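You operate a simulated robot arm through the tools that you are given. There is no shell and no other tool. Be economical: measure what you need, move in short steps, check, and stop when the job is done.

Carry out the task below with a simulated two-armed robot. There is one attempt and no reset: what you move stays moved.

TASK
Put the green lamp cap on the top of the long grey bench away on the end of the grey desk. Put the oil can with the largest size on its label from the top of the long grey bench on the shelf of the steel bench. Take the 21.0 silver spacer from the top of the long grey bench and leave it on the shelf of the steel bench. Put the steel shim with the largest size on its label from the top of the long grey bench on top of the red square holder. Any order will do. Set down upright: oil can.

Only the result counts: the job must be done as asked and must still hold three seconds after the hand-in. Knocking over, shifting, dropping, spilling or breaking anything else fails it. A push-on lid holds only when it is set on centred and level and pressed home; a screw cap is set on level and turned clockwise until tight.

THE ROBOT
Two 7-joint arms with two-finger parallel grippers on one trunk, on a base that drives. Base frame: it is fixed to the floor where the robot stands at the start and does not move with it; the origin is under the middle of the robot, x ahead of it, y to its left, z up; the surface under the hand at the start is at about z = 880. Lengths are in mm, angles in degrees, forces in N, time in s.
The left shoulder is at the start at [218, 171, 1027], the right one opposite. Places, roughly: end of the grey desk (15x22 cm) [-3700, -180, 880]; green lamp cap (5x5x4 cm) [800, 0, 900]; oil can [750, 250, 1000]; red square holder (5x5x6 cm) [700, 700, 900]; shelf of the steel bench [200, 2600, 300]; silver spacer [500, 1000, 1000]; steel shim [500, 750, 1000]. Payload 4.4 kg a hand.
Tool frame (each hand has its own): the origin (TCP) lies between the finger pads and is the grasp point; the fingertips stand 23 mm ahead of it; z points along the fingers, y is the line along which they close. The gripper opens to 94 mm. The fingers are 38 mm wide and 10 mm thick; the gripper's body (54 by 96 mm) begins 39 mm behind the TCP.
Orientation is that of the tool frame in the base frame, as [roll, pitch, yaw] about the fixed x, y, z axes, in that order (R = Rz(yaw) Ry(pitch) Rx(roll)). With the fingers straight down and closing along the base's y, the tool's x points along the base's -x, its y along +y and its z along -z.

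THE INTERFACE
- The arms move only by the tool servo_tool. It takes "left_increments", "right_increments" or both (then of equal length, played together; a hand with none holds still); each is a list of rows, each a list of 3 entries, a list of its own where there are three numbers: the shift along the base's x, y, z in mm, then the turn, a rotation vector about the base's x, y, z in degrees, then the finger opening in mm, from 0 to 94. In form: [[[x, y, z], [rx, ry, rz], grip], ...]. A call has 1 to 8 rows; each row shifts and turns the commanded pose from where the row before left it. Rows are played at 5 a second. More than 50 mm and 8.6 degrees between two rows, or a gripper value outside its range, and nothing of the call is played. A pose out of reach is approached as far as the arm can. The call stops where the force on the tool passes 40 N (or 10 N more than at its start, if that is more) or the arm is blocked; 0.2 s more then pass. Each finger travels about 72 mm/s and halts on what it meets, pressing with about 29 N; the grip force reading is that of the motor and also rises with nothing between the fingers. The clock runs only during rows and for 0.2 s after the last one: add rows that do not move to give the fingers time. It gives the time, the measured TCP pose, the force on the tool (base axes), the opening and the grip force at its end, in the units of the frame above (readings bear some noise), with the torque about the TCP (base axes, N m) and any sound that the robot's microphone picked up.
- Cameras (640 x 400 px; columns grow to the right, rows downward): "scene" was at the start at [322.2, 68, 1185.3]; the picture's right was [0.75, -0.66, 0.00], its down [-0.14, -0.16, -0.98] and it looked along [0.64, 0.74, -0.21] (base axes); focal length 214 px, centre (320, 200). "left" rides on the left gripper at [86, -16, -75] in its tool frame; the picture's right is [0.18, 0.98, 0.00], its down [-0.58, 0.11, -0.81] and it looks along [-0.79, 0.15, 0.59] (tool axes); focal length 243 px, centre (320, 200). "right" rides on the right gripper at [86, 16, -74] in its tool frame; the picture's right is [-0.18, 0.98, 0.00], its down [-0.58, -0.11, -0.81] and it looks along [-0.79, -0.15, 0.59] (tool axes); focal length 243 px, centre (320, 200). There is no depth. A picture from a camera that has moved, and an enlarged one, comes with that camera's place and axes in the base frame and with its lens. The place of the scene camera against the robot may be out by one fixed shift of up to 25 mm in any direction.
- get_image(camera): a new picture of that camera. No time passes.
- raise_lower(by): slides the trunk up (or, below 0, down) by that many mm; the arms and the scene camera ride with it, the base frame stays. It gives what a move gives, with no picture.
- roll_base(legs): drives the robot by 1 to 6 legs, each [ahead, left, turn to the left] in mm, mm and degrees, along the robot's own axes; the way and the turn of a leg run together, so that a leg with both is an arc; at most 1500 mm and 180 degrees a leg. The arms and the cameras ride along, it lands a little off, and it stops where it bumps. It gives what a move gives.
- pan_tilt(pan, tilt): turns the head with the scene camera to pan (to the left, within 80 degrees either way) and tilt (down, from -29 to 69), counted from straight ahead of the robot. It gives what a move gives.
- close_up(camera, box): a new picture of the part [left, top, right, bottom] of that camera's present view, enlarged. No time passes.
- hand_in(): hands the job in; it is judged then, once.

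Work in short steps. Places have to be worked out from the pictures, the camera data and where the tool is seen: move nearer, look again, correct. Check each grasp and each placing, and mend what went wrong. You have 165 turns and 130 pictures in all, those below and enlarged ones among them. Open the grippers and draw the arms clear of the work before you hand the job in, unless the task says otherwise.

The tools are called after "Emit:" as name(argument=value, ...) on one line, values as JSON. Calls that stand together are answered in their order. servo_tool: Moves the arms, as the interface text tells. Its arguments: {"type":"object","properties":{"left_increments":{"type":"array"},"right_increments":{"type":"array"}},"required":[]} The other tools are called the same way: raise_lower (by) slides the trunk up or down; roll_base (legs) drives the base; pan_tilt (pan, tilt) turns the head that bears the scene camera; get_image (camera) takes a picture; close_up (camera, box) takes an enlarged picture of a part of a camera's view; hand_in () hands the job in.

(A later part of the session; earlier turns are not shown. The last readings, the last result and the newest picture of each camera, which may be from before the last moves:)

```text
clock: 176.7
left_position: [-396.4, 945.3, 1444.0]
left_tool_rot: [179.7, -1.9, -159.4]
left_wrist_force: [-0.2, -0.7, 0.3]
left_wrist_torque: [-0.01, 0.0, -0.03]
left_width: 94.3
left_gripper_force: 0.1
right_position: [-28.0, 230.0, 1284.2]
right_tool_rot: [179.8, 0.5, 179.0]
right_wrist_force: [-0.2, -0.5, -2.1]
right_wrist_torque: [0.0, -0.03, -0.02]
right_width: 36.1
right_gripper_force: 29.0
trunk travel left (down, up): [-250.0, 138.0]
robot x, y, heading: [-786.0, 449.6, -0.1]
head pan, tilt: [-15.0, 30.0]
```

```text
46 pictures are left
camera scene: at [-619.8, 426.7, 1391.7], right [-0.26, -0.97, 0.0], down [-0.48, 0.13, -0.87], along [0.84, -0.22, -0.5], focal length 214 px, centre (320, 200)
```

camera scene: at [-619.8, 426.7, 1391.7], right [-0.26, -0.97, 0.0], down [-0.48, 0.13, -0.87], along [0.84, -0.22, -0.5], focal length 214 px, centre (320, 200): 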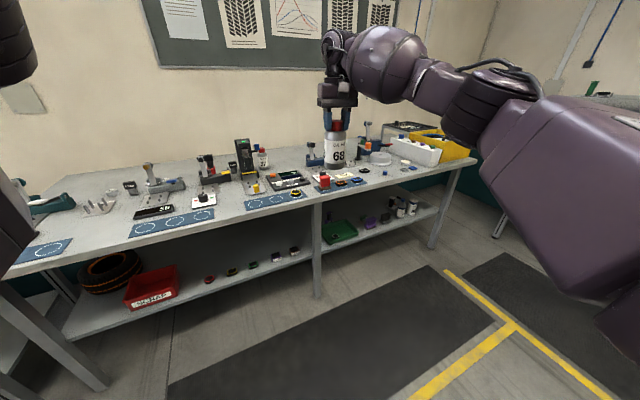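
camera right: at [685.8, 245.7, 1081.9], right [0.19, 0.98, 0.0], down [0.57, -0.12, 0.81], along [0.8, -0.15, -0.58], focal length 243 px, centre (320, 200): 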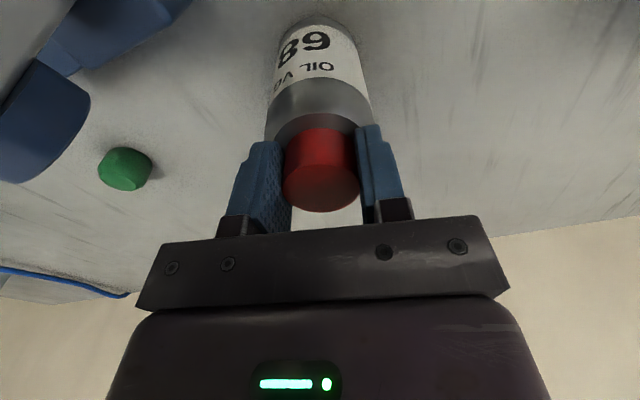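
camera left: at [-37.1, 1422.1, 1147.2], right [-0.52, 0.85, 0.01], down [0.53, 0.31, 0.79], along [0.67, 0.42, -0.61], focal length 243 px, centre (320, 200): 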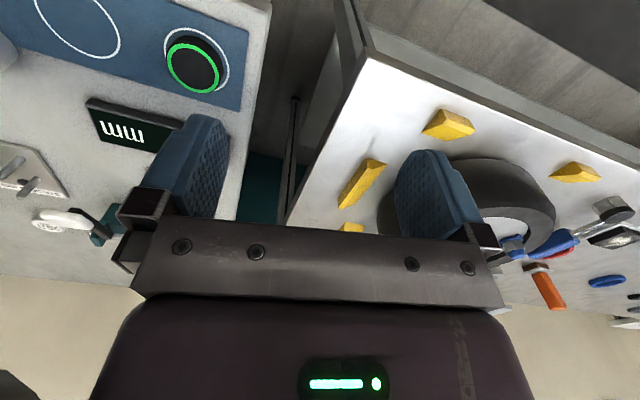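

Carrying the can to the steel bench by the known route.

Emit:
roll_base(legs=[[0, 1330, 0], [-440, 0, 0], [0, 1110, 0], [0, 0, 12]])

Emit:
pan_tilt(pan=0, tilt=40)

Emit:
get_image(camera="scene")

```text
clock: 201.1
left_position: [-928.6, 3444.7, 1442.6]
left_tool_rot: [179.7, -1.9, -147.5]
left_wrist_force: [0.1, 0.8, 0.2]
left_wrist_torque: [0.01, -0.02, 0.01]
left_width: 93.9
left_gripper_force: 0.1
right_position: [-422.0, 2819.2, 1284.6]
right_tool_rot: [179.8, 0.5, -169.3]
right_wrist_force: [-0.2, 0.5, -3.1]
right_wrist_torque: [0.01, 0.04, 0.02]
right_width: 35.9
right_gripper_force: 29.2
trunk travel left (down, up): [-250.0, 138.0]
robot x, y, heading: [-1208.0, 2880.9, 11.7]
head pan, tilt: [-15.0, 30.0]
```

```text
clock: 201.9
left_position: [-929.8, 3444.1, 1443.4]
left_tool_rot: [179.8, -2.0, -147.4]
left_wrist_force: [0.1, -0.3, 0.3]
left_wrist_torque: [0.04, 0.0, -0.02]
left_width: 93.9
left_gripper_force: 0.0
right_position: [-420.7, 2818.1, 1283.6]
right_tool_rot: [179.7, 0.5, -169.1]
right_wrist_force: [-1.6, -0.1, -3.0]
right_wrist_torque: [0.0, -0.02, 0.0]
right_width: 36.0
right_gripper_force: 29.1
trunk travel left (down, up): [-250.0, 138.0]
robot x, y, heading: [-1204.4, 2880.2, 12.1]
head pan, tilt: [0.0, 40.0]
```

```text
45 pictures are left
camera scene: at [-1048.6, 2915.2, 1376.4], right [0.21, -0.98, 0.0], down [-0.63, -0.13, -0.77], along [0.75, 0.16, -0.64], focal length 214 px, centre (320, 200)
```

scene: 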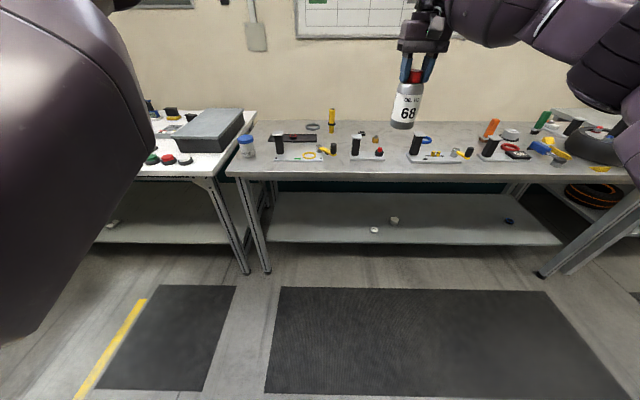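

The placed spacer is visible. Retracting the hand, lowering trunk, then lowering the hand outside the bench.

Emit:
servo_tool(right_increments=[[[-43, -9, 0], [0, 0, 0], 25], [[-43, -9, 0], [0, 0, 0], 25], [[-43, -9, 0], [0, 0, 0], 25]])

Emit:
raise_lower(by=-250)

Emit:
servo_tool(right_increments=[[[0, 0, -47], [0, 0, 0], 25], [[0, 0, -47], [0, 0, 0], 25], [[0, 0, -47], [0, 0, 0], 25], [[0, 0, -47], [0, 0, 0], 25], [[0, 0, -47], [0, 0, 0], 25], [[0, 0, -47], [0, 0, 0], 25]])

Emit:
servo_tool(right_increments=[[[0, 0, -47], [0, 0, 0], 25], [[0, 0, -47], [0, 0, 0], 25], [[0, 0, -47], [0, 0, 0], 25], [[0, 0, -47], [0, 0, 0], 25], [[0, 0, -47], [0, 0, 0], 25], [[0, 0, -47], [0, 0, 0], 25]])

Emit:
get_image(camera="scene")

```text
clock: 202.7
left_position: [-930.4, 3442.7, 1444.5]
left_tool_rot: [179.7, -1.8, -147.5]
left_wrist_force: [0.0, -0.3, 0.9]
left_wrist_torque: [-0.03, -0.02, -0.01]
left_width: 94.0
left_gripper_force: 0.0
right_position: [-552.8, 2790.0, 1285.3]
right_tool_rot: [179.8, 0.6, -169.3]
right_wrist_force: [-0.6, 0.1, -2.7]
right_wrist_torque: [-0.02, 0.0, 0.01]
right_width: 35.8
right_gripper_force: 29.2
trunk travel left (down, up): [-250.0, 138.0]
robot x, y, heading: [-1208.6, 2878.9, 12.1]
head pan, tilt: [0.0, 40.0]
```

```text
clock: 205.2
left_position: [-929.6, 3444.7, 1194.8]
left_tool_rot: [179.7, -1.9, -147.3]
left_wrist_force: [-0.2, 0.3, -0.7]
left_wrist_torque: [0.01, -0.05, -0.01]
left_width: 94.1
left_gripper_force: 0.1
right_position: [-552.1, 2790.4, 1035.7]
right_tool_rot: [179.8, 0.6, -169.2]
right_wrist_force: [-0.6, -0.1, -1.9]
right_wrist_torque: [0.0, 0.01, -0.01]
right_width: 35.8
right_gripper_force: 29.2
trunk travel left (down, up): [0.0, 388.0]
robot x, y, heading: [-1206.6, 2883.7, 12.0]
head pan, tilt: [0.0, 40.0]
```

```text
clock: 206.6
left_position: [-928.2, 3444.4, 1193.1]
left_tool_rot: [179.7, -1.9, -147.4]
left_wrist_force: [-0.1, 0.2, 0.6]
left_wrist_torque: [0.04, -0.01, 0.01]
left_width: 94.0
left_gripper_force: 0.1
right_position: [-551.6, 2790.3, 751.2]
right_tool_rot: [179.9, 0.7, -169.1]
right_wrist_force: [-0.4, -1.2, -1.7]
right_wrist_torque: [0.02, -0.02, 0.0]
right_width: 36.0
right_gripper_force: 29.4
trunk travel left (down, up): [0.0, 388.0]
robot x, y, heading: [-1208.4, 2883.1, 12.2]
head pan, tilt: [0.0, 40.0]
```

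```text
clock: 208.0
left_position: [-928.1, 3445.1, 1193.8]
left_tool_rot: [179.6, -1.9, -147.5]
left_wrist_force: [0.5, 0.5, 0.9]
left_wrist_torque: [0.0, 0.01, 0.03]
left_width: 93.9
left_gripper_force: 0.0
right_position: [-551.9, 2790.6, 470.1]
right_tool_rot: [179.8, 0.5, -169.3]
right_wrist_force: [0.2, -0.3, -2.9]
right_wrist_torque: [0.01, 0.02, 0.01]
right_width: 36.0
right_gripper_force: 28.9
trunk travel left (down, up): [0.0, 388.0]
robot x, y, heading: [-1210.1, 2877.8, 11.9]
head pan, tilt: [0.0, 40.0]
```

```text
44 pictures are left
camera scene: at [-836.8, 2960.4, 1082.8], right [0.21, -0.98, 0.0], down [-0.63, -0.13, -0.77], along [0.75, 0.16, -0.64], focal length 214 px, centre (320, 200)
```

scene: 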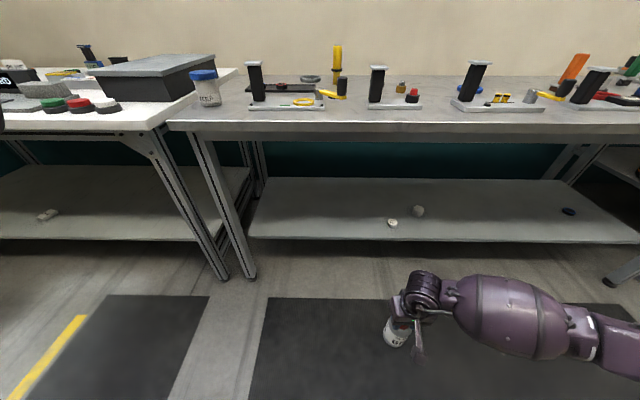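

Driving under by 340 mm, then extending over the shelf.

Emit:
roll_base(legs=[[340, 0, 0]])

Emit:
servo_tool(right_increments=[[[39, 8, 0], [0, 0, 0], 25], [[39, 8, 0], [0, 0, 0], 25], [[39, 8, 0], [0, 0, 0], 25]])

Emit:
get_image(camera="right")

Emit:
get_image(camera="scene")

```text
clock: 210.3
left_position: [-595.1, 3515.6, 1192.5]
left_tool_rot: [179.7, -1.9, -147.4]
left_wrist_force: [0.4, 0.4, 0.2]
left_wrist_torque: [-0.01, -0.02, -0.01]
left_width: 93.9
left_gripper_force: 0.2
right_position: [-217.8, 2861.6, 471.1]
right_tool_rot: [179.7, 0.5, -169.3]
right_wrist_force: [0.3, 0.2, -3.8]
right_wrist_torque: [0.0, 0.03, 0.0]
right_width: 35.8
right_gripper_force: 28.9
trunk travel left (down, up): [0.0, 388.0]
robot x, y, heading: [-872.8, 2955.5, 12.0]
head pan, tilt: [0.0, 40.0]
```

```text
clock: 211.1
left_position: [-595.2, 3515.3, 1192.3]
left_tool_rot: [179.7, -1.9, -147.5]
left_wrist_force: [0.6, 0.1, -0.3]
left_wrist_torque: [0.01, -0.01, 0.01]
left_width: 94.1
left_gripper_force: 0.0
right_position: [-100.4, 2882.4, 470.5]
right_tool_rot: [180.0, 0.4, -169.2]
right_wrist_force: [-0.2, -0.7, -2.0]
right_wrist_torque: [0.02, 0.01, -0.06]
right_width: 36.0
right_gripper_force: 28.9
trunk travel left (down, up): [0.0, 388.0]
robot x, y, heading: [-872.0, 2950.3, 11.8]
head pan, tilt: [0.0, 40.0]
```

```text
43 pictures are left
camera right: at [-188.0, 2882.1, 543.7], right [0.0, 1.0, 0.0], down [0.59, 0.0, 0.81], along [0.81, 0.0, -0.59], focal length 243 px, centre (320, 200)
```

right: 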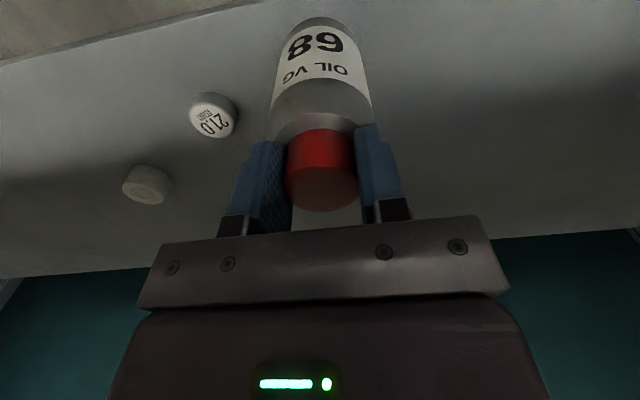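

```text
42 pictures are left
camera scene: at [-504.3, 3030.5, 1082.9], right [0.21, -0.98, 0.0], down [-0.63, -0.13, -0.77], along [0.75, 0.16, -0.64], focal length 214 px, centre (320, 200)
```

scene: 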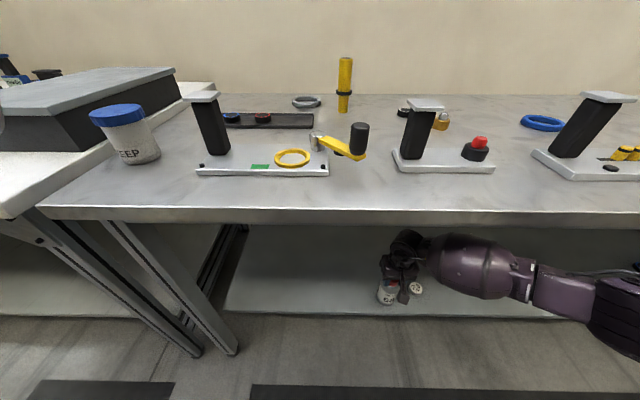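

Edge here is at x≈-137, so the target is x≈-65. Extending a little and lowering towards contact (~z 427).

Emit:
servo_tool(right_increments=[[[35, 7, 0], [0, 0, 0], 25], [[0, 0, -15], [0, 0, 0], 25], [[0, 0, -15], [0, 0, 0], 25], [[0, 0, -8], [0, 0, 0], 25], [[0, 0, 0], [0, 0, 0], 25]])

Emit:
servo_tool(right_increments=[[[0, 0, -2], [0, 0, 0], 25], [[0, 0, -2], [0, 0, 0], 25], [[0, 0, 0], [0, 0, 0], 25]])

```text
clock: 212.3
left_position: [-596.0, 3515.2, 1192.9]
left_tool_rot: [179.7, -1.8, -147.4]
left_wrist_force: [0.3, 0.3, 0.4]
left_wrist_torque: [-0.02, -0.01, 0.01]
left_width: 94.1
left_gripper_force: 0.1
right_position: [-66.8, 2892.5, 433.4]
right_tool_rot: [179.9, 0.5, -169.2]
right_wrist_force: [0.2, 0.6, -2.4]
right_wrist_torque: [-0.03, 0.02, 0.0]
right_width: 35.8
right_gripper_force: 29.5
trunk travel left (down, up): [0.0, 388.0]
robot x, y, heading: [-874.2, 2949.6, 12.1]
head pan, tilt: [0.0, 40.0]
```

```text
clock: 213.1
left_position: [-595.6, 3514.3, 1193.4]
left_tool_rot: [179.7, -1.9, -147.5]
left_wrist_force: [0.1, 0.8, 0.9]
left_wrist_torque: [0.0, 0.02, 0.05]
left_width: 93.9
left_gripper_force: 0.1
right_position: [-64.8, 2892.9, 429.2]
right_tool_rot: [179.9, 0.6, -169.2]
right_wrist_force: [-0.3, 0.1, -0.2]
right_wrist_torque: [0.02, 0.01, 0.0]
right_width: 36.1
right_gripper_force: 28.9
trunk travel left (down, up): [0.0, 388.0]
robot x, y, heading: [-874.7, 2953.3, 11.8]
head pan, tilt: [0.0, 40.0]
```

Force is starting to change (−2.4 → −0.2 N). Another tiny step to confirm contact.

Emit:
servo_tool(right_increments=[[[0, 0, -1.5], [0, 0, 0], 25], [[0, 0, 0], [0, 0, 0], 25], [[0, 0, 0], [0, 0, 0], 25]])

Emit:
get_image(camera="right")

```text
clock: 213.9
left_position: [-597.6, 3514.5, 1192.3]
left_tool_rot: [179.7, -1.8, -147.5]
left_wrist_force: [0.3, -0.2, 0.0]
left_wrist_torque: [0.01, -0.04, 0.01]
left_width: 94.1
left_gripper_force: 0.0
right_position: [-65.6, 2891.7, 428.7]
right_tool_rot: [179.8, 0.7, -169.3]
right_wrist_force: [-0.9, -0.1, 9.8]
right_wrist_torque: [-0.14, -0.04, 0.0]
right_width: 35.8
right_gripper_force: 28.8
trunk travel left (down, up): [0.0, 388.0]
robot x, y, heading: [-878.7, 2951.7, 12.0]
head pan, tilt: [0.0, 40.0]
```

```text
41 pictures are left
camera right: at [-153.9, 2891.7, 501.6], right [0.0, 1.0, 0.01], down [0.58, 0.0, 0.81], along [0.81, 0.0, -0.58], focal length 243 px, centre (320, 200)
```

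right: 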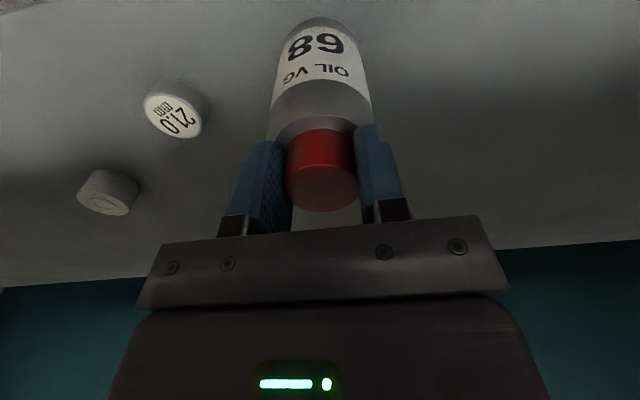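

Contact at ~10 N: can stands on the shelf. Opening slowly and rising.

Emit:
servo_tool(right_increments=[[[0, 0, 0.5], [0, 0, 0], 40], [[0, 0, 0], [0, 0, 0], 55], [[0, 0, 0], [0, 0, 0], 75], [[0, 0, 0], [0, 0, 0], 75], [[0, 0, 25], [0, 0, 0], 75], [[0, 0, 30], [0, 0, 0], 75]])

Emit:
get_image(camera="right")

```text
clock: 215.3
left_position: [-596.3, 3514.4, 1193.1]
left_tool_rot: [179.7, -1.9, -147.5]
left_wrist_force: [0.0, 0.3, 0.3]
left_wrist_torque: [-0.02, -0.01, -0.01]
left_width: 94.0
left_gripper_force: 0.1
right_position: [-64.5, 2891.1, 484.7]
right_tool_rot: [179.8, 0.5, -169.2]
right_wrist_force: [0.0, -0.7, -0.8]
right_wrist_torque: [-0.01, 0.01, 0.02]
right_width: 74.8
right_gripper_force: 0.1
trunk travel left (down, up): [0.0, 388.0]
robot x, y, heading: [-875.7, 2952.0, 11.9]
head pan, tilt: [0.0, 40.0]
```

```text
40 pictures are left
camera right: at [-153.0, 2890.2, 557.2], right [0.0, 1.0, 0.0], down [0.58, 0.0, 0.81], along [0.81, 0.0, -0.58], focal length 243 px, centre (320, 200)
```

right: 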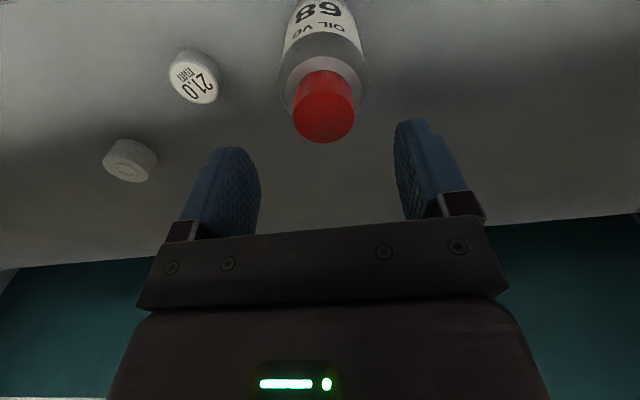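

The can stands upright. Backing out, raising, and heading back toward the green cap.

Emit:
roll_base(legs=[[-370, 0, 0]])

Emit:
get_image(camera="scene")

Emit:
servo_tool(right_increments=[[[0, 0, 49], [0, 0, 0], 94], [[0, 0, 49], [0, 0, 0], 94], [[0, 0, 49], [0, 0, 0], 94], [[0, 0, 49], [0, 0, 0], 94], [[0, 0, 49], [0, 0, 0], 94], [[0, 0, 49], [0, 0, 0], 94], [[0, 0, 49], [0, 0, 0], 94], [[0, 0, 49], [0, 0, 0], 94]])

Emit:
raise_lower(by=250)

Emit:
servo_tool(right_increments=[[[0, 0, 40], [0, 0, 0], 94], [[0, 0, 40], [0, 0, 0], 94], [[0, 0, 40], [0, 0, 0], 94]])

Emit:
roll_base(legs=[[0, 0, -12], [0, -1050, 0], [440, 0, 0], [0, -1200, 0], [0, -400, 0]])

```text
clock: 217.6
left_position: [-948.4, 3439.4, 1192.6]
left_tool_rot: [179.7, -1.9, -148.0]
left_wrist_force: [-0.6, -0.4, 0.2]
left_wrist_torque: [-0.01, -0.02, -0.02]
left_width: 94.2
left_gripper_force: 0.0
right_position: [-422.6, 2810.2, 484.3]
right_tool_rot: [179.8, 0.4, -169.8]
right_wrist_force: [0.2, 0.5, -0.1]
right_wrist_torque: [0.01, 0.03, -0.03]
right_width: 74.9
right_gripper_force: 0.2
trunk travel left (down, up): [0.0, 388.0]
robot x, y, heading: [-1230.6, 2878.0, 11.2]
head pan, tilt: [0.0, 40.0]
```

```text
39 pictures are left
camera scene: at [-861.7, 2953.0, 1083.3], right [0.2, -0.98, 0.0], down [-0.63, -0.13, -0.77], along [0.75, 0.15, -0.64], focal length 214 px, centre (320, 200)
```

scene: 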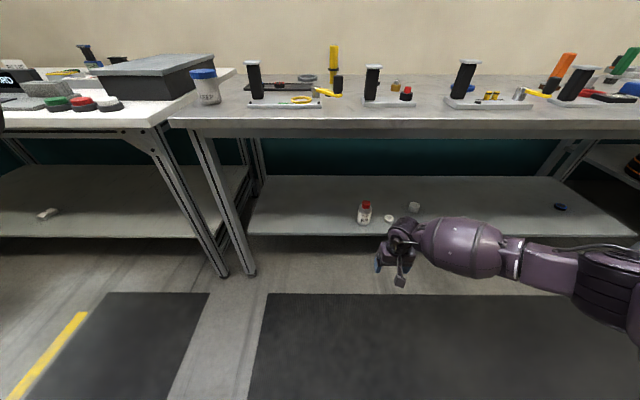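

```text
clock: 219.4
left_position: [-949.7, 3438.8, 1192.8]
left_tool_rot: [179.7, -1.9, -148.0]
left_wrist_force: [-0.4, -0.2, 0.5]
left_wrist_torque: [-0.02, 0.02, 0.02]
left_width: 93.9
left_gripper_force: 0.0
right_position: [-424.6, 2809.1, 877.9]
right_tool_rot: [179.8, 0.5, -169.9]
right_wrist_force: [0.6, 0.4, 0.4]
right_wrist_torque: [0.02, 0.0, 0.01]
right_width: 94.1
right_gripper_force: 0.1
trunk travel left (down, up): [0.0, 388.0]
robot x, y, heading: [-1230.8, 2882.9, 11.6]
head pan, tilt: [0.0, 40.0]
```

```text
clock: 222.0
left_position: [-947.0, 3438.3, 1441.0]
left_tool_rot: [179.7, -2.0, -148.0]
left_wrist_force: [1.0, 0.6, 0.5]
left_wrist_torque: [-0.02, 0.03, -0.01]
left_width: 94.1
left_gripper_force: 0.0
right_position: [-422.8, 2809.7, 1123.9]
right_tool_rot: [179.9, 0.4, -169.8]
right_wrist_force: [0.3, 0.2, 1.5]
right_wrist_torque: [-0.01, 0.02, 0.01]
right_width: 94.0
right_gripper_force: 0.0
trunk travel left (down, up): [-250.0, 138.0]
robot x, y, heading: [-1236.2, 2879.1, 11.4]
head pan, tilt: [0.0, 40.0]
```

```text
clock: 222.8
left_position: [-950.1, 3438.7, 1443.8]
left_tool_rot: [179.7, -1.9, -148.0]
left_wrist_force: [-0.1, -0.4, 0.0]
left_wrist_torque: [-0.02, -0.01, 0.03]
left_width: 94.0
left_gripper_force: 0.1
right_position: [-425.7, 2809.5, 1248.0]
right_tool_rot: [179.9, 0.6, -169.8]
right_wrist_force: [-0.2, 0.4, -0.9]
right_wrist_torque: [-0.03, -0.01, 0.01]
right_width: 93.9
right_gripper_force: 0.0
trunk travel left (down, up): [-250.0, 138.0]
robot x, y, heading: [-1235.7, 2880.1, 11.4]
head pan, tilt: [0.0, 40.0]
```

```text
clock: 249.4
left_position: [-441.1, 700.0, 1443.0]
left_tool_rot: [179.8, -1.9, -160.7]
left_wrist_force: [-0.2, 0.9, 0.3]
left_wrist_torque: [0.02, 0.0, 0.01]
left_width: 94.0
left_gripper_force: 0.1
right_position: [-67.3, -27.3, 1245.3]
right_tool_rot: [179.7, 0.5, 177.6]
right_wrist_force: [0.1, 0.0, 0.5]
right_wrist_torque: [0.01, 0.0, -0.01]
right_width: 94.0
right_gripper_force: 0.0
trunk travel left (down, up): [-250.0, 138.0]
robot x, y, heading: [-842.4, 216.3, -1.5]
head pan, tilt: [0.0, 40.0]
```

Can and spacer look good on the shelf. Now driving ahead to the green cap.

Emit:
roll_base(legs=[[0, 0, 1.5], [790, 0, 0]])

Emit:
pan_tilt(pan=-10, tilt=35)

Emit:
get_image(camera="scene")

Emit:
get_image(camera="right")

```text
clock: 254.1
left_position: [346.5, 712.0, 1443.4]
left_tool_rot: [179.7, -1.9, -159.2]
left_wrist_force: [0.0, 0.4, 0.9]
left_wrist_torque: [-0.01, 0.02, -0.03]
left_width: 93.8
left_gripper_force: 0.1
right_position: [737.5, -5.3, 1246.5]
right_tool_rot: [179.8, 0.4, 179.0]
right_wrist_force: [-0.1, 0.3, -0.2]
right_wrist_torque: [0.0, 0.0, -0.01]
right_width: 93.7
right_gripper_force: 0.1
trunk travel left (down, up): [-250.0, 138.0]
robot x, y, heading: [-42.0, 217.8, 0.0]
head pan, tilt: [0.0, 40.0]
```

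```text
clock: 254.8
left_position: [346.7, 712.4, 1443.4]
left_tool_rot: [179.7, -2.0, -159.3]
left_wrist_force: [0.3, -0.3, 0.7]
left_wrist_torque: [0.0, 0.03, 0.0]
left_width: 93.5
left_gripper_force: 0.1
right_position: [738.1, -5.4, 1245.8]
right_tool_rot: [179.8, 0.6, 179.0]
right_wrist_force: [0.3, -0.7, -0.1]
right_wrist_torque: [0.01, 0.0, 0.02]
right_width: 94.2
right_gripper_force: 0.0
trunk travel left (down, up): [-250.0, 138.0]
robot x, y, heading: [-40.6, 217.4, 0.1]
head pan, tilt: [-10.0, 35.0]
```

```text
38 pictures are left
camera scene: at [123.2, 200.9, 1383.9], right [-0.17, -0.99, 0.0], down [-0.57, 0.1, -0.82], along [0.81, -0.14, -0.57], focal length 214 px, centre (320, 200)
```

scene: 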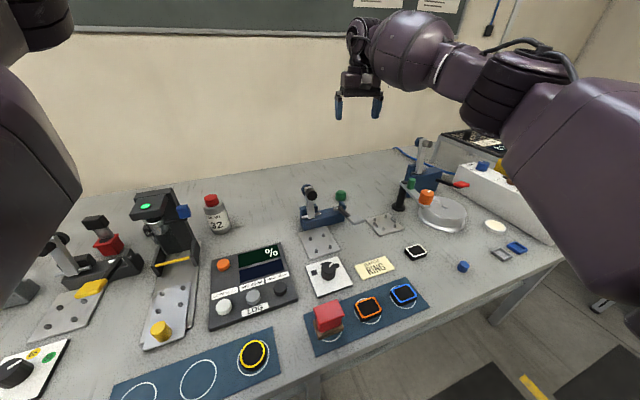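

```text
37 pictures are left
camera right: at [651.8, 11.7, 1319.0], right [0.2, 0.98, 0.0], down [0.57, -0.12, 0.81], along [0.8, -0.16, -0.58], focal length 243 px, centre (320, 200)
```

right: 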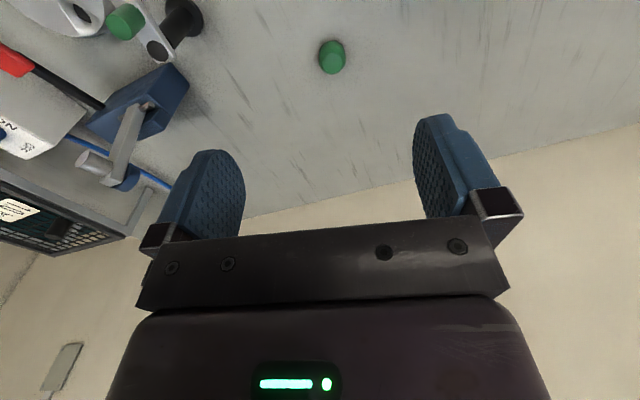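

Cap at about (840,-3). Lowering the trunk 100 for reach and moving over the cap.

Emit:
raise_lower(by=-100)

Emit:
servo_tool(right_increments=[[[0, 0, -45], [0, 0, 0], 94], [[0, 0, -45], [0, 0, 0], 94], [[30, 1, 0], [0, 0, 0], 94], [[30, 1, 0], [0, 0, 0], 94], [[20, 0, 0], [0, 0, 0], 94], [[0, 0, -25], [0, 0, 0], 94]])

Emit:
get_image(camera="right")

```text
clock: 256.1
left_position: [343.2, 712.1, 1345.8]
left_tool_rot: [179.8, -1.6, -159.2]
left_wrist_force: [-0.2, -0.4, 1.5]
left_wrist_torque: [0.01, -0.02, -0.01]
left_width: 94.1
left_gripper_force: 0.0
right_position: [736.4, -5.6, 1150.9]
right_tool_rot: [179.8, 0.8, 179.0]
right_wrist_force: [-0.6, 0.5, 0.0]
right_wrist_torque: [-0.02, -0.04, -0.03]
right_width: 93.9
right_gripper_force: 0.1
trunk travel left (down, up): [-150.0, 238.0]
robot x, y, heading: [-39.8, 217.7, 0.2]
head pan, tilt: [-10.0, 35.0]
```

```text
clock: 257.5
left_position: [348.0, 711.8, 1342.6]
left_tool_rot: [179.6, -2.0, -159.2]
left_wrist_force: [0.5, -0.3, -0.1]
left_wrist_torque: [0.0, 0.01, -0.02]
left_width: 93.9
left_gripper_force: 0.0
right_position: [818.7, -6.0, 1030.2]
right_tool_rot: [179.7, 0.5, 179.0]
right_wrist_force: [-0.5, -0.4, -0.7]
right_wrist_torque: [0.03, 0.02, 0.04]
right_width: 94.1
right_gripper_force: 0.1
trunk travel left (down, up): [-150.0, 238.0]
robot x, y, heading: [-40.6, 217.6, 0.2]
head pan, tilt: [-10.0, 35.0]
```

```text
36 pictures are left
camera right: at [733.2, 12.5, 1103.3], right [0.2, 0.98, 0.01], down [0.57, -0.12, 0.81], along [0.79, -0.16, -0.59], focal length 243 px, centre (320, 200)
```

right: 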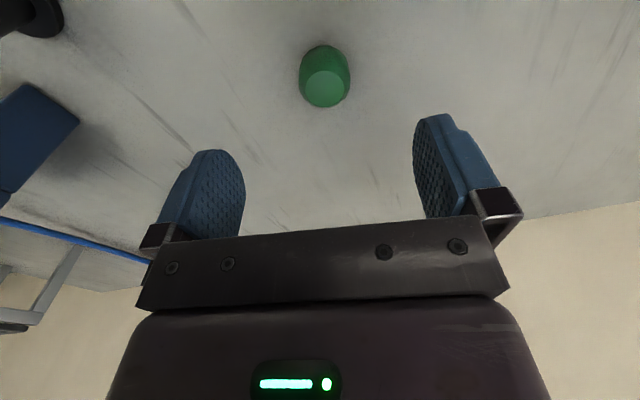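

Cap centre (834,-4), about 40 mm dia. Lowering to z≈950 and checking.

Emit:
servo_tool(right_increments=[[[15, 2, -40], [0, 0, 0], 94], [[0, 0, -40], [0, 0, 0], 94], [[0, 0, 0], [0, 0, 0], 94]])

Emit:
get_image(camera="right")

```text
clock: 258.3
left_position: [344.7, 711.9, 1344.1]
left_tool_rot: [179.6, -1.8, -159.2]
left_wrist_force: [-0.5, -0.4, -0.6]
left_wrist_torque: [0.04, -0.01, -0.02]
left_width: 93.8
left_gripper_force: 0.1
right_position: [834.2, -1.8, 953.8]
right_tool_rot: [179.8, 0.7, 178.9]
right_wrist_force: [0.2, -0.3, 0.9]
right_wrist_torque: [0.03, -0.02, 0.04]
right_width: 94.0
right_gripper_force: 0.1
trunk travel left (down, up): [-150.0, 238.0]
robot x, y, heading: [-39.9, 221.5, 0.0]
head pan, tilt: [-10.0, 35.0]
```

```text
35 pictures are left
camera right: at [747.5, 15.7, 1026.5], right [0.2, 0.98, 0.0], down [0.57, -0.12, 0.81], along [0.8, -0.16, -0.58], focal length 243 px, centre (320, 200)
```

right: 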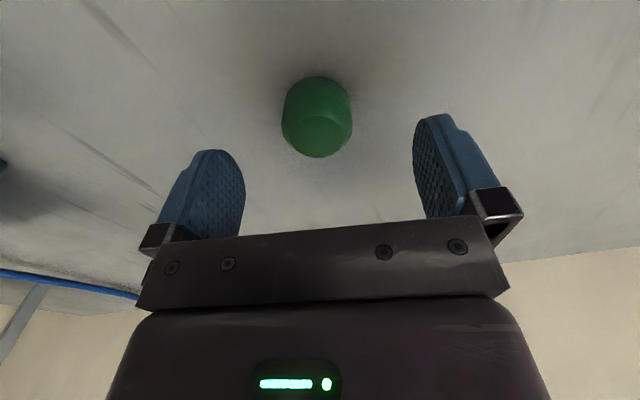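

Well centred. Lowering to z≈905 and closing.

Emit:
servo_tool(right_increments=[[[3, -1, -30], [0, 0, 0], 94], [[0, 0, -18], [0, 0, 0], 94], [[0, 0, 0], [0, 0, 0], 30], [[0, 0, 0], [0, 0, 0], 30], [[0, 0, 0], [0, 0, 0], 30]])

Emit:
servo_tool(right_increments=[[[0, 0, 20], [0, 0, 0], 30], [[0, 0, 30], [0, 0, 0], 30], [[0, 0, 0], [0, 0, 0], 30]])

Emit:
get_image(camera="right")

```text
clock: 259.5
left_position: [347.0, 713.8, 1343.2]
left_tool_rot: [179.7, -1.9, -159.2]
left_wrist_force: [0.1, 1.1, -0.4]
left_wrist_torque: [0.0, -0.02, -0.01]
left_width: 94.0
left_gripper_force: 0.0
right_position: [838.0, -2.8, 905.5]
right_tool_rot: [179.8, 0.7, 179.1]
right_wrist_force: [0.1, 0.4, 1.7]
right_wrist_torque: [-0.03, 0.04, 0.02]
right_width: 42.4
right_gripper_force: 28.8
trunk travel left (down, up): [-150.0, 238.0]
robot x, y, heading: [-39.1, 219.0, 0.2]
head pan, tilt: [-10.0, 35.0]
```

```text
clock: 260.3
left_position: [347.9, 714.2, 1341.7]
left_tool_rot: [179.7, -2.0, -159.1]
left_wrist_force: [0.0, -0.3, 0.3]
left_wrist_torque: [-0.01, 0.02, -0.01]
left_width: 94.0
left_gripper_force: 0.0
right_position: [835.9, -4.2, 951.9]
right_tool_rot: [179.7, 0.4, 179.0]
right_wrist_force: [1.0, 0.1, -0.3]
right_wrist_torque: [0.0, 0.02, -0.02]
right_width: 42.3
right_gripper_force: 29.5
trunk travel left (down, up): [-150.0, 238.0]
robot x, y, heading: [-42.7, 214.8, 0.1]
head pan, tilt: [-10.0, 35.0]
```

```text
34 pictures are left
camera right: at [750.3, 14.6, 1025.5], right [0.2, 0.98, 0.0], down [0.57, -0.12, 0.81], along [0.79, -0.16, -0.59], focal length 243 px, centre (320, 200)
```

right: 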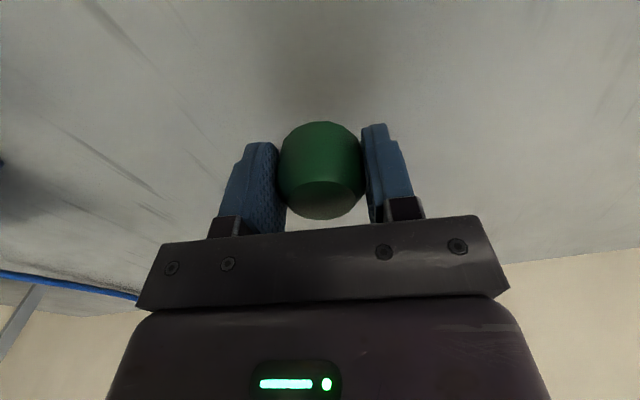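

Cap held. Lifting, retracting, and backing off into the aisle.

Emit:
servo_tool(right_increments=[[[0, 0, 40], [0, 0, 0], 30], [[-10, 0, 45], [0, 0, 0], 30], [[-25, 0, 40], [0, 0, 0], 30], [[-30, 0, 35], [0, 0, 0], 30], [[-40, 0, 25], [0, 0, 0], 30], [[-45, 0, 20], [0, 0, 0], 30], [[-45, 0, 10], [0, 0, 0], 30], [[-45, 0, 0], [0, 0, 0], 30]])

Emit:
roll_base(legs=[[-700, 0, 0]])

Emit:
pan_tilt(pan=-80, tilt=25)

Emit:
get_image(camera="scene")

Emit:
pan_tilt(pan=80, tilt=25)

Emit:
get_image(camera="scene")

```text
clock: 262.1
left_position: [345.8, 711.8, 1343.5]
left_tool_rot: [179.7, -1.8, -159.2]
left_wrist_force: [0.3, 1.0, -0.2]
left_wrist_torque: [0.03, -0.02, 0.02]
left_width: 94.3
left_gripper_force: 0.0
right_position: [594.8, -0.0, 1167.7]
right_tool_rot: [179.9, 0.6, 179.0]
right_wrist_force: [0.1, 0.6, 0.1]
right_wrist_torque: [-0.01, -0.02, -0.01]
right_width: 42.5
right_gripper_force: 29.6
trunk travel left (down, up): [-150.0, 238.0]
robot x, y, heading: [-38.8, 216.1, 0.0]
head pan, tilt: [-10.0, 35.0]
```

```text
clock: 266.0
left_position: [-359.5, 710.0, 1342.8]
left_tool_rot: [179.7, -1.9, -158.9]
left_wrist_force: [0.1, 0.8, -0.7]
left_wrist_torque: [0.02, -0.02, 0.0]
left_width: 94.1
left_gripper_force: 0.0
right_position: [-105.6, -1.5, 1166.7]
right_tool_rot: [179.8, 0.4, 179.3]
right_wrist_force: [-0.4, -0.3, -0.6]
right_wrist_torque: [-0.03, -0.03, 0.0]
right_width: 42.1
right_gripper_force: 28.8
trunk travel left (down, up): [-150.0, 238.0]
robot x, y, heading: [-744.4, 212.8, 0.6]
head pan, tilt: [-10.0, 35.0]
```

```text
clock: 267.4
left_position: [-359.4, 709.1, 1342.7]
left_tool_rot: [179.7, -1.9, -158.9]
left_wrist_force: [0.5, 0.2, 0.8]
left_wrist_torque: [-0.06, 0.0, -0.04]
left_width: 94.1
left_gripper_force: 0.0
right_position: [-105.1, -0.8, 1165.9]
right_tool_rot: [179.7, 0.5, 179.3]
right_wrist_force: [-0.2, 0.5, 0.6]
right_wrist_torque: [-0.02, -0.02, 0.02]
right_width: 42.4
right_gripper_force: 29.1
trunk travel left (down, up): [-150.0, 238.0]
robot x, y, heading: [-744.7, 211.4, 0.7]
head pan, tilt: [-80.0, 25.0]
```

```text
33 pictures are left
camera scene: at [-562.2, 122.5, 1289.0], right [-0.98, -0.18, 0.0], down [-0.08, 0.42, -0.91], along [0.17, -0.89, -0.42], focal length 214 px, centre (320, 200)
```

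scene: 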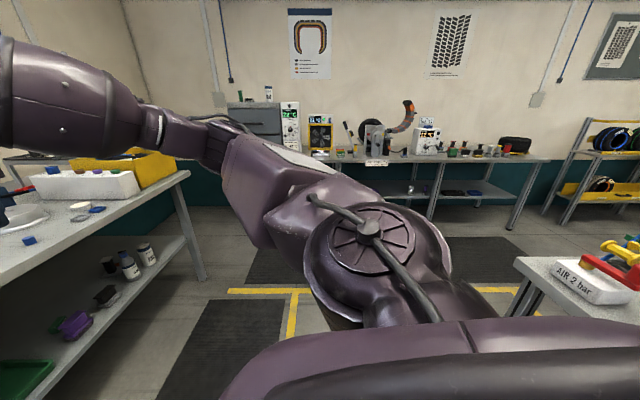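

```text
clock: 269.9
left_position: [-359.5, 709.8, 1343.7]
left_tool_rot: [179.7, -1.8, -158.9]
left_wrist_force: [-0.2, -0.6, -0.5]
left_wrist_torque: [0.03, -0.02, 0.05]
left_width: 94.1
left_gripper_force: 0.0
right_position: [-105.9, 0.1, 1166.9]
right_tool_rot: [179.9, 0.6, 179.3]
right_wrist_force: [0.4, -0.3, -0.5]
right_wrist_torque: [0.0, 0.0, 0.02]
right_width: 42.3
right_gripper_force: 29.0
trunk travel left (down, up): [-150.0, 238.0]
robot x, y, heading: [-746.7, 214.0, 0.3]
head pan, tilt: [80.0, 25.0]
```

```text
32 pictures are left
camera scene: at [-563.8, 304.0, 1289.0], right [0.99, -0.17, 0.0], down [-0.07, -0.42, -0.91], along [0.15, 0.89, -0.42], focal length 214 px, centre (320, 200)
```

scene: 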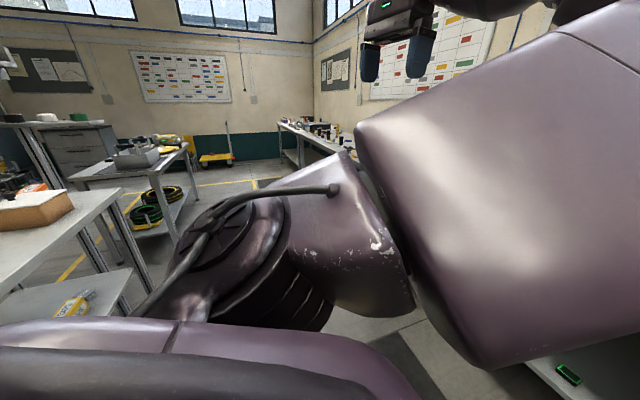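

The island table lies behind (x<-1000, y from about -435 to 1600). I'll go round its right end via the lane at y≈-950: raise the trunk fully, then move right.

Emit:
raise_lower(by=238)

Emit:
roll_base(legs=[[40, 0, 0], [0, -1130, 0]])

Emit:
roll_base(legs=[[0, 0, 90]])

Emit:
pan_tilt(pan=60, tilt=30)

Emit:
get_image(camera="scene")

```text
clock: 272.3
left_position: [-359.5, 710.7, 1580.1]
left_tool_rot: [179.8, -2.0, -158.9]
left_wrist_force: [0.2, 0.1, 0.2]
left_wrist_torque: [-0.02, 0.03, 0.0]
left_width: 94.0
left_gripper_force: 0.0
right_position: [-105.5, -1.4, 1404.8]
right_tool_rot: [179.9, 0.5, 179.3]
right_wrist_force: [-0.8, 0.7, 0.8]
right_wrist_torque: [0.0, -0.01, -0.01]
right_width: 42.4
right_gripper_force: 28.7
trunk travel left (down, up): [-388.0, 0.0]
robot x, y, heading: [-744.5, 214.2, 0.7]
head pan, tilt: [80.0, 25.0]
```

```text
clock: 283.2
left_position: [-311.0, -448.2, 1581.5]
left_tool_rot: [179.6, -1.9, -160.0]
left_wrist_force: [-1.1, 0.3, 0.6]
left_wrist_torque: [0.01, 0.02, 0.02]
left_width: 94.1
left_gripper_force: 0.1
right_position: [-69.6, -1162.8, 1404.9]
right_tool_rot: [179.8, 0.5, 178.2]
right_wrist_force: [-0.6, -0.5, -0.8]
right_wrist_torque: [0.02, -0.02, 0.01]
right_width: 42.3
right_gripper_force: 29.1
trunk travel left (down, up): [-388.0, 0.0]
robot x, y, heading: [-702.8, -938.1, -0.7]
head pan, tilt: [80.0, 25.0]
```

```text
clock: 287.4
left_position: [-1203.8, -557.1, 1581.5]
left_tool_rot: [179.8, -1.8, -68.5]
left_wrist_force: [-0.2, 0.9, 0.5]
left_wrist_torque: [0.0, -0.01, 0.02]
left_width: 94.0
left_gripper_force: 0.0
right_position: [-494.9, -296.7, 1404.8]
right_tool_rot: [179.8, 0.5, -90.3]
right_wrist_force: [-0.4, 0.3, -0.3]
right_wrist_torque: [-0.02, 0.03, 0.01]
right_width: 42.4
right_gripper_force: 29.7
trunk travel left (down, up): [-388.0, 0.0]
robot x, y, heading: [-705.5, -934.9, 91.1]
head pan, tilt: [80.0, 25.0]
```

```text
clock: 288.3
left_position: [-1203.5, -557.7, 1581.0]
left_tool_rot: [179.6, -2.0, -68.4]
left_wrist_force: [0.9, -0.4, 0.8]
left_wrist_torque: [0.02, -0.01, 0.01]
left_width: 94.2
left_gripper_force: 0.1
right_position: [-495.1, -296.2, 1404.4]
right_tool_rot: [179.8, 0.5, -90.1]
right_wrist_force: [-0.5, 0.9, -0.5]
right_wrist_torque: [-0.02, 0.0, 0.05]
right_width: 42.6
right_gripper_force: 29.1
trunk travel left (down, up): [-388.0, 0.0]
robot x, y, heading: [-703.7, -938.0, 90.8]
head pan, tilt: [60.0, 30.0]
```

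```text
31 pictures are left
camera scene: at [-797.5, -837.1, 1532.6], right [0.48, 0.87, 0.0], down [0.44, -0.24, -0.87], along [-0.76, 0.42, -0.5], focal length 214 px, centre (320, 200)
```

scene: 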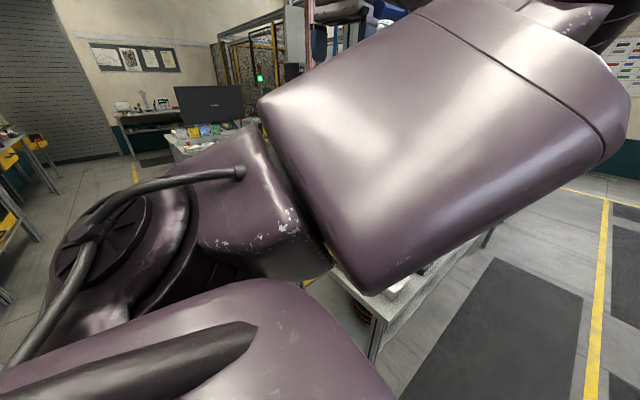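

Continuing the turn to face -x and looking ahead.

Emit:
roll_base(legs=[[0, 0, 89]])

Emit:
pan_tilt(pan=0, tilt=25)

Emit:
get_image(camera="scene")

```text
clock: 292.4
left_position: [-1102.0, -1421.7, 1581.3]
left_tool_rot: [179.7, -1.9, 19.6]
left_wrist_force: [0.8, 0.0, -0.9]
left_wrist_torque: [0.01, -0.02, -0.03]
left_width: 93.9
left_gripper_force: 0.1
right_position: [-1336.6, -704.6, 1404.0]
right_tool_rot: [179.7, 0.5, -2.2]
right_wrist_force: [-0.9, -0.5, -0.5]
right_wrist_torque: [0.02, 0.01, 0.02]
right_width: 42.2
right_gripper_force: 28.9
trunk travel left (down, up): [-388.0, 0.0]
robot x, y, heading: [-706.6, -934.4, 179.2]
head pan, tilt: [60.0, 30.0]
```

```text
clock: 293.7
left_position: [-1102.1, -1422.7, 1580.2]
left_tool_rot: [179.7, -1.9, 19.5]
left_wrist_force: [0.0, 0.2, 0.0]
left_wrist_torque: [-0.02, -0.02, -0.01]
left_width: 93.8
left_gripper_force: 0.1
right_position: [-1336.5, -704.0, 1403.6]
right_tool_rot: [179.8, 0.5, -2.3]
right_wrist_force: [-0.4, 0.3, -1.2]
right_wrist_torque: [0.0, 0.04, -0.01]
right_width: 42.2
right_gripper_force: 29.1
trunk travel left (down, up): [-388.0, 0.0]
robot x, y, heading: [-705.5, -938.5, 178.8]
head pan, tilt: [0.0, 25.0]
```

```text
30 pictures are left
camera scene: at [-867.7, -936.1, 1540.6], right [0.02, 1.0, 0.0], down [0.42, -0.01, -0.91], along [-0.91, 0.02, -0.42], focal length 214 px, centre (320, 200)
```

scene: 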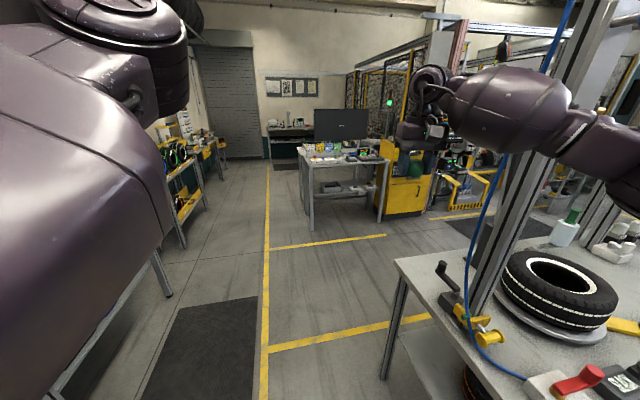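

The grey desk is ahead. To clear the pillar on the island I'll shift a bit left, then drive ahead 900 and look again.

Emit:
roll_base(legs=[[0, 90, 0], [900, 0, 0]])

Emit:
pan_tilt(pan=-15, tilt=30)

Emit:
get_image(camera="scene")

```text
clock: 299.6
left_position: [-2024.6, -1485.5, 1580.9]
left_tool_rot: [179.8, -1.9, 19.0]
left_wrist_force: [-1.0, -0.3, -0.2]
left_wrist_torque: [0.01, -0.01, 0.0]
left_width: 93.9
left_gripper_force: 0.0
right_position: [-2250.4, -765.0, 1404.4]
right_tool_rot: [179.8, 0.4, -2.8]
right_wrist_force: [-0.5, 0.1, -0.3]
right_wrist_torque: [0.0, -0.01, 0.01]
right_width: 42.3
right_gripper_force: 29.0
trunk travel left (down, up): [-388.0, 0.0]
robot x, y, heading: [-1624.1, -1006.8, 178.4]
head pan, tilt: [0.0, 25.0]
```

```text
clock: 300.4
left_position: [-2024.6, -1485.3, 1581.2]
left_tool_rot: [179.7, -1.9, 19.0]
left_wrist_force: [0.0, -0.8, 0.0]
left_wrist_torque: [0.01, -0.01, -0.01]
left_width: 94.2
left_gripper_force: 0.0
right_position: [-2250.3, -764.0, 1404.3]
right_tool_rot: [179.8, 0.4, -2.9]
right_wrist_force: [-0.6, 1.1, -0.3]
right_wrist_torque: [0.0, -0.02, 0.01]
right_width: 42.6
right_gripper_force: 28.7
trunk travel left (down, up): [-388.0, 0.0]
robot x, y, heading: [-1623.7, -1001.6, 178.4]
head pan, tilt: [-15.0, 30.0]
```

```text
29 pictures are left
camera scene: at [-1779.5, -978.4, 1532.6], right [0.29, 0.96, 0.0], down [0.48, -0.14, -0.87], along [-0.83, 0.25, -0.5], focal length 214 px, centre (320, 200)
```

scene: 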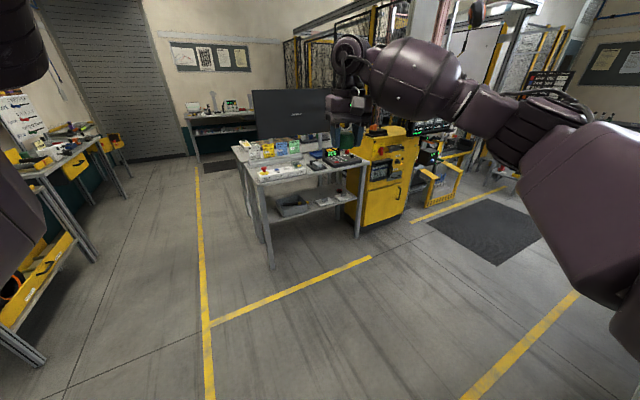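

Zooming in on the desk top to find the free end region.

Emit:
close_up(camera="scene", box=[225, 120, 425, 245])

```text
3.20 times, centred on (325, 182) of scene
camera zoom: at [-1779.5, -978.4, 1532.6], right [0.29, 0.96, 0.0], down [0.48, -0.14, -0.87], along [-0.83, 0.25, -0.5], focal length 686 px, centre (304, 256)
```

zoom: 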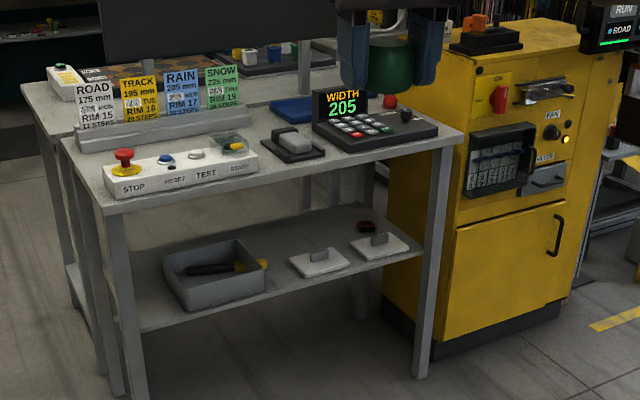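

The desk front is crowded; the free end must be behind the keypad on the right. Driving closer: right 570, ahead 800.

Emit:
roll_base(legs=[[0, 0, 1.5], [0, -570, 0], [800, 0, 0]])

Emit:
pan_tilt(pan=0, tilt=40)

Emit:
get_image(camera="scene")

```text
clock: 303.4
left_position: [-2009.5, -1295.0, 1582.1]
left_tool_rot: [179.5, -1.8, 20.6]
left_wrist_force: [-0.1, 0.8, 0.5]
left_wrist_torque: [-0.06, 0.02, -0.02]
left_width: 94.0
left_gripper_force: 0.0
right_position: [-2256.6, -581.0, 1404.2]
right_tool_rot: [179.7, 0.5, -1.3]
right_wrist_force: [-0.2, 1.2, 0.2]
right_wrist_torque: [-0.05, -0.02, -0.01]
right_width: 42.5
right_gripper_force: 29.1
trunk travel left (down, up): [-388.0, 0.0]
robot x, y, heading: [-1622.8, -806.6, 179.8]
head pan, tilt: [-15.0, 30.0]
stopped in leg 2: the robot was blocked; the commanded pose is now the measured one
```

```text
clock: 304.2
left_position: [-2009.0, -1300.7, 1580.8]
left_tool_rot: [179.7, -1.9, 20.6]
left_wrist_force: [0.4, -0.7, -0.7]
left_wrist_torque: [-0.01, 0.01, -0.01]
left_width: 93.8
left_gripper_force: 0.1
right_position: [-2257.3, -587.1, 1405.2]
right_tool_rot: [179.8, 0.5, -1.2]
right_wrist_force: [-0.2, 0.7, -0.5]
right_wrist_torque: [0.0, 0.0, -0.04]
right_width: 42.3
right_gripper_force: 28.8
trunk travel left (down, up): [-388.0, 0.0]
robot x, y, heading: [-1622.5, -807.4, -180.1]
head pan, tilt: [0.0, 40.0]
```

```text
27 pictures are left
camera scene: at [-1777.3, -809.2, 1517.3], right [0.0, 1.0, 0.0], down [0.64, 0.0, -0.77], along [-0.77, 0.0, -0.64], focal length 214 px, centre (320, 200)
```

scene: 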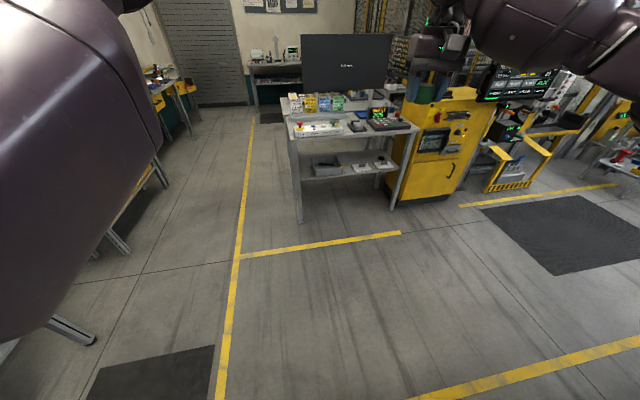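

Still beside the island end. Step left, go ahead past it, then right.

Emit:
roll_base(legs=[[0, 70, 0], [650, 0, 0], [0, -450, 0]])

Emit:
pan_tilt(pan=0, tilt=38)

Emit:
get_image(camera="scene")

```text
clock: 312.7
left_position: [-2655.2, -919.6, 1580.7]
left_tool_rot: [179.7, -1.9, 20.3]
left_wrist_force: [0.7, 0.3, 0.2]
left_wrist_torque: [0.0, 0.02, 0.0]
left_width: 94.1
left_gripper_force: 0.1
right_position: [-2898.5, -203.4, 1405.0]
right_tool_rot: [179.9, 0.5, -1.6]
right_wrist_force: [-0.2, 0.2, 1.0]
right_wrist_torque: [-0.01, 0.03, 0.01]
right_width: 42.5
right_gripper_force: 29.0
trunk travel left (down, up): [-388.0, 0.0]
robot x, y, heading: [-2263.8, -433.6, 179.9]
head pan, tilt: [0.0, 40.0]
```

```text
clock: 313.3
left_position: [-2655.8, -919.5, 1581.2]
left_tool_rot: [179.6, -1.8, 20.3]
left_wrist_force: [-0.4, -0.4, 1.1]
left_wrist_torque: [-0.03, 0.0, 0.01]
left_width: 94.0
left_gripper_force: 0.1
right_position: [-2898.8, -203.6, 1404.8]
right_tool_rot: [179.8, 0.5, -1.6]
right_wrist_force: [0.4, 0.3, -0.6]
right_wrist_torque: [0.0, 0.01, 0.04]
right_width: 42.1
right_gripper_force: 29.0
trunk travel left (down, up): [-388.0, 0.0]
robot x, y, heading: [-2264.6, -427.1, 180.0]
head pan, tilt: [0.0, 38.0]
```

```text
26 pictures are left
camera scene: at [-2421.7, -429.6, 1520.2], right [0.01, 1.0, 0.0], down [0.62, 0.0, -0.79], along [-0.79, 0.0, -0.62], focal length 214 px, centre (320, 200)
```

scene: 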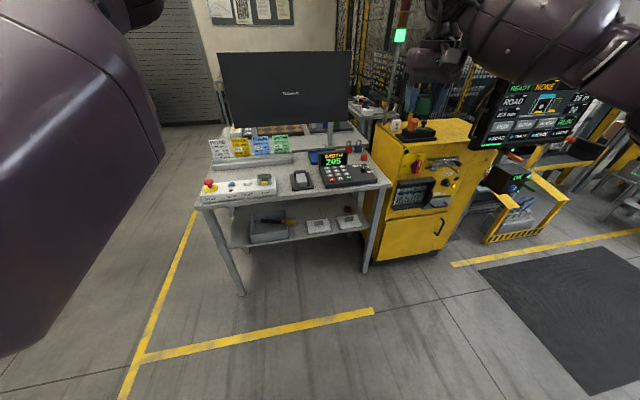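

Zooming on the back-right of the desk.

Emit:
close_up(camera="scene", box=[270, 90, 400, 200])

```text
3.64 times, centred on (335, 145) of scene
camera zoom: at [-2421.7, -429.6, 1520.2], right [0.01, 1.0, 0.0], down [0.62, 0.0, -0.79], along [-0.79, 0.0, -0.62], focal length 780 px, centre (266, 400)
```

zoom: 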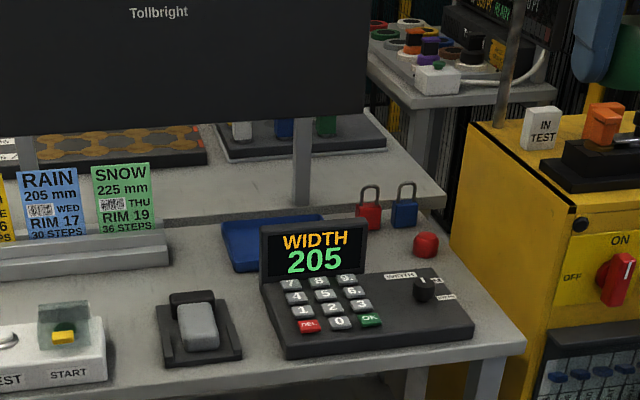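

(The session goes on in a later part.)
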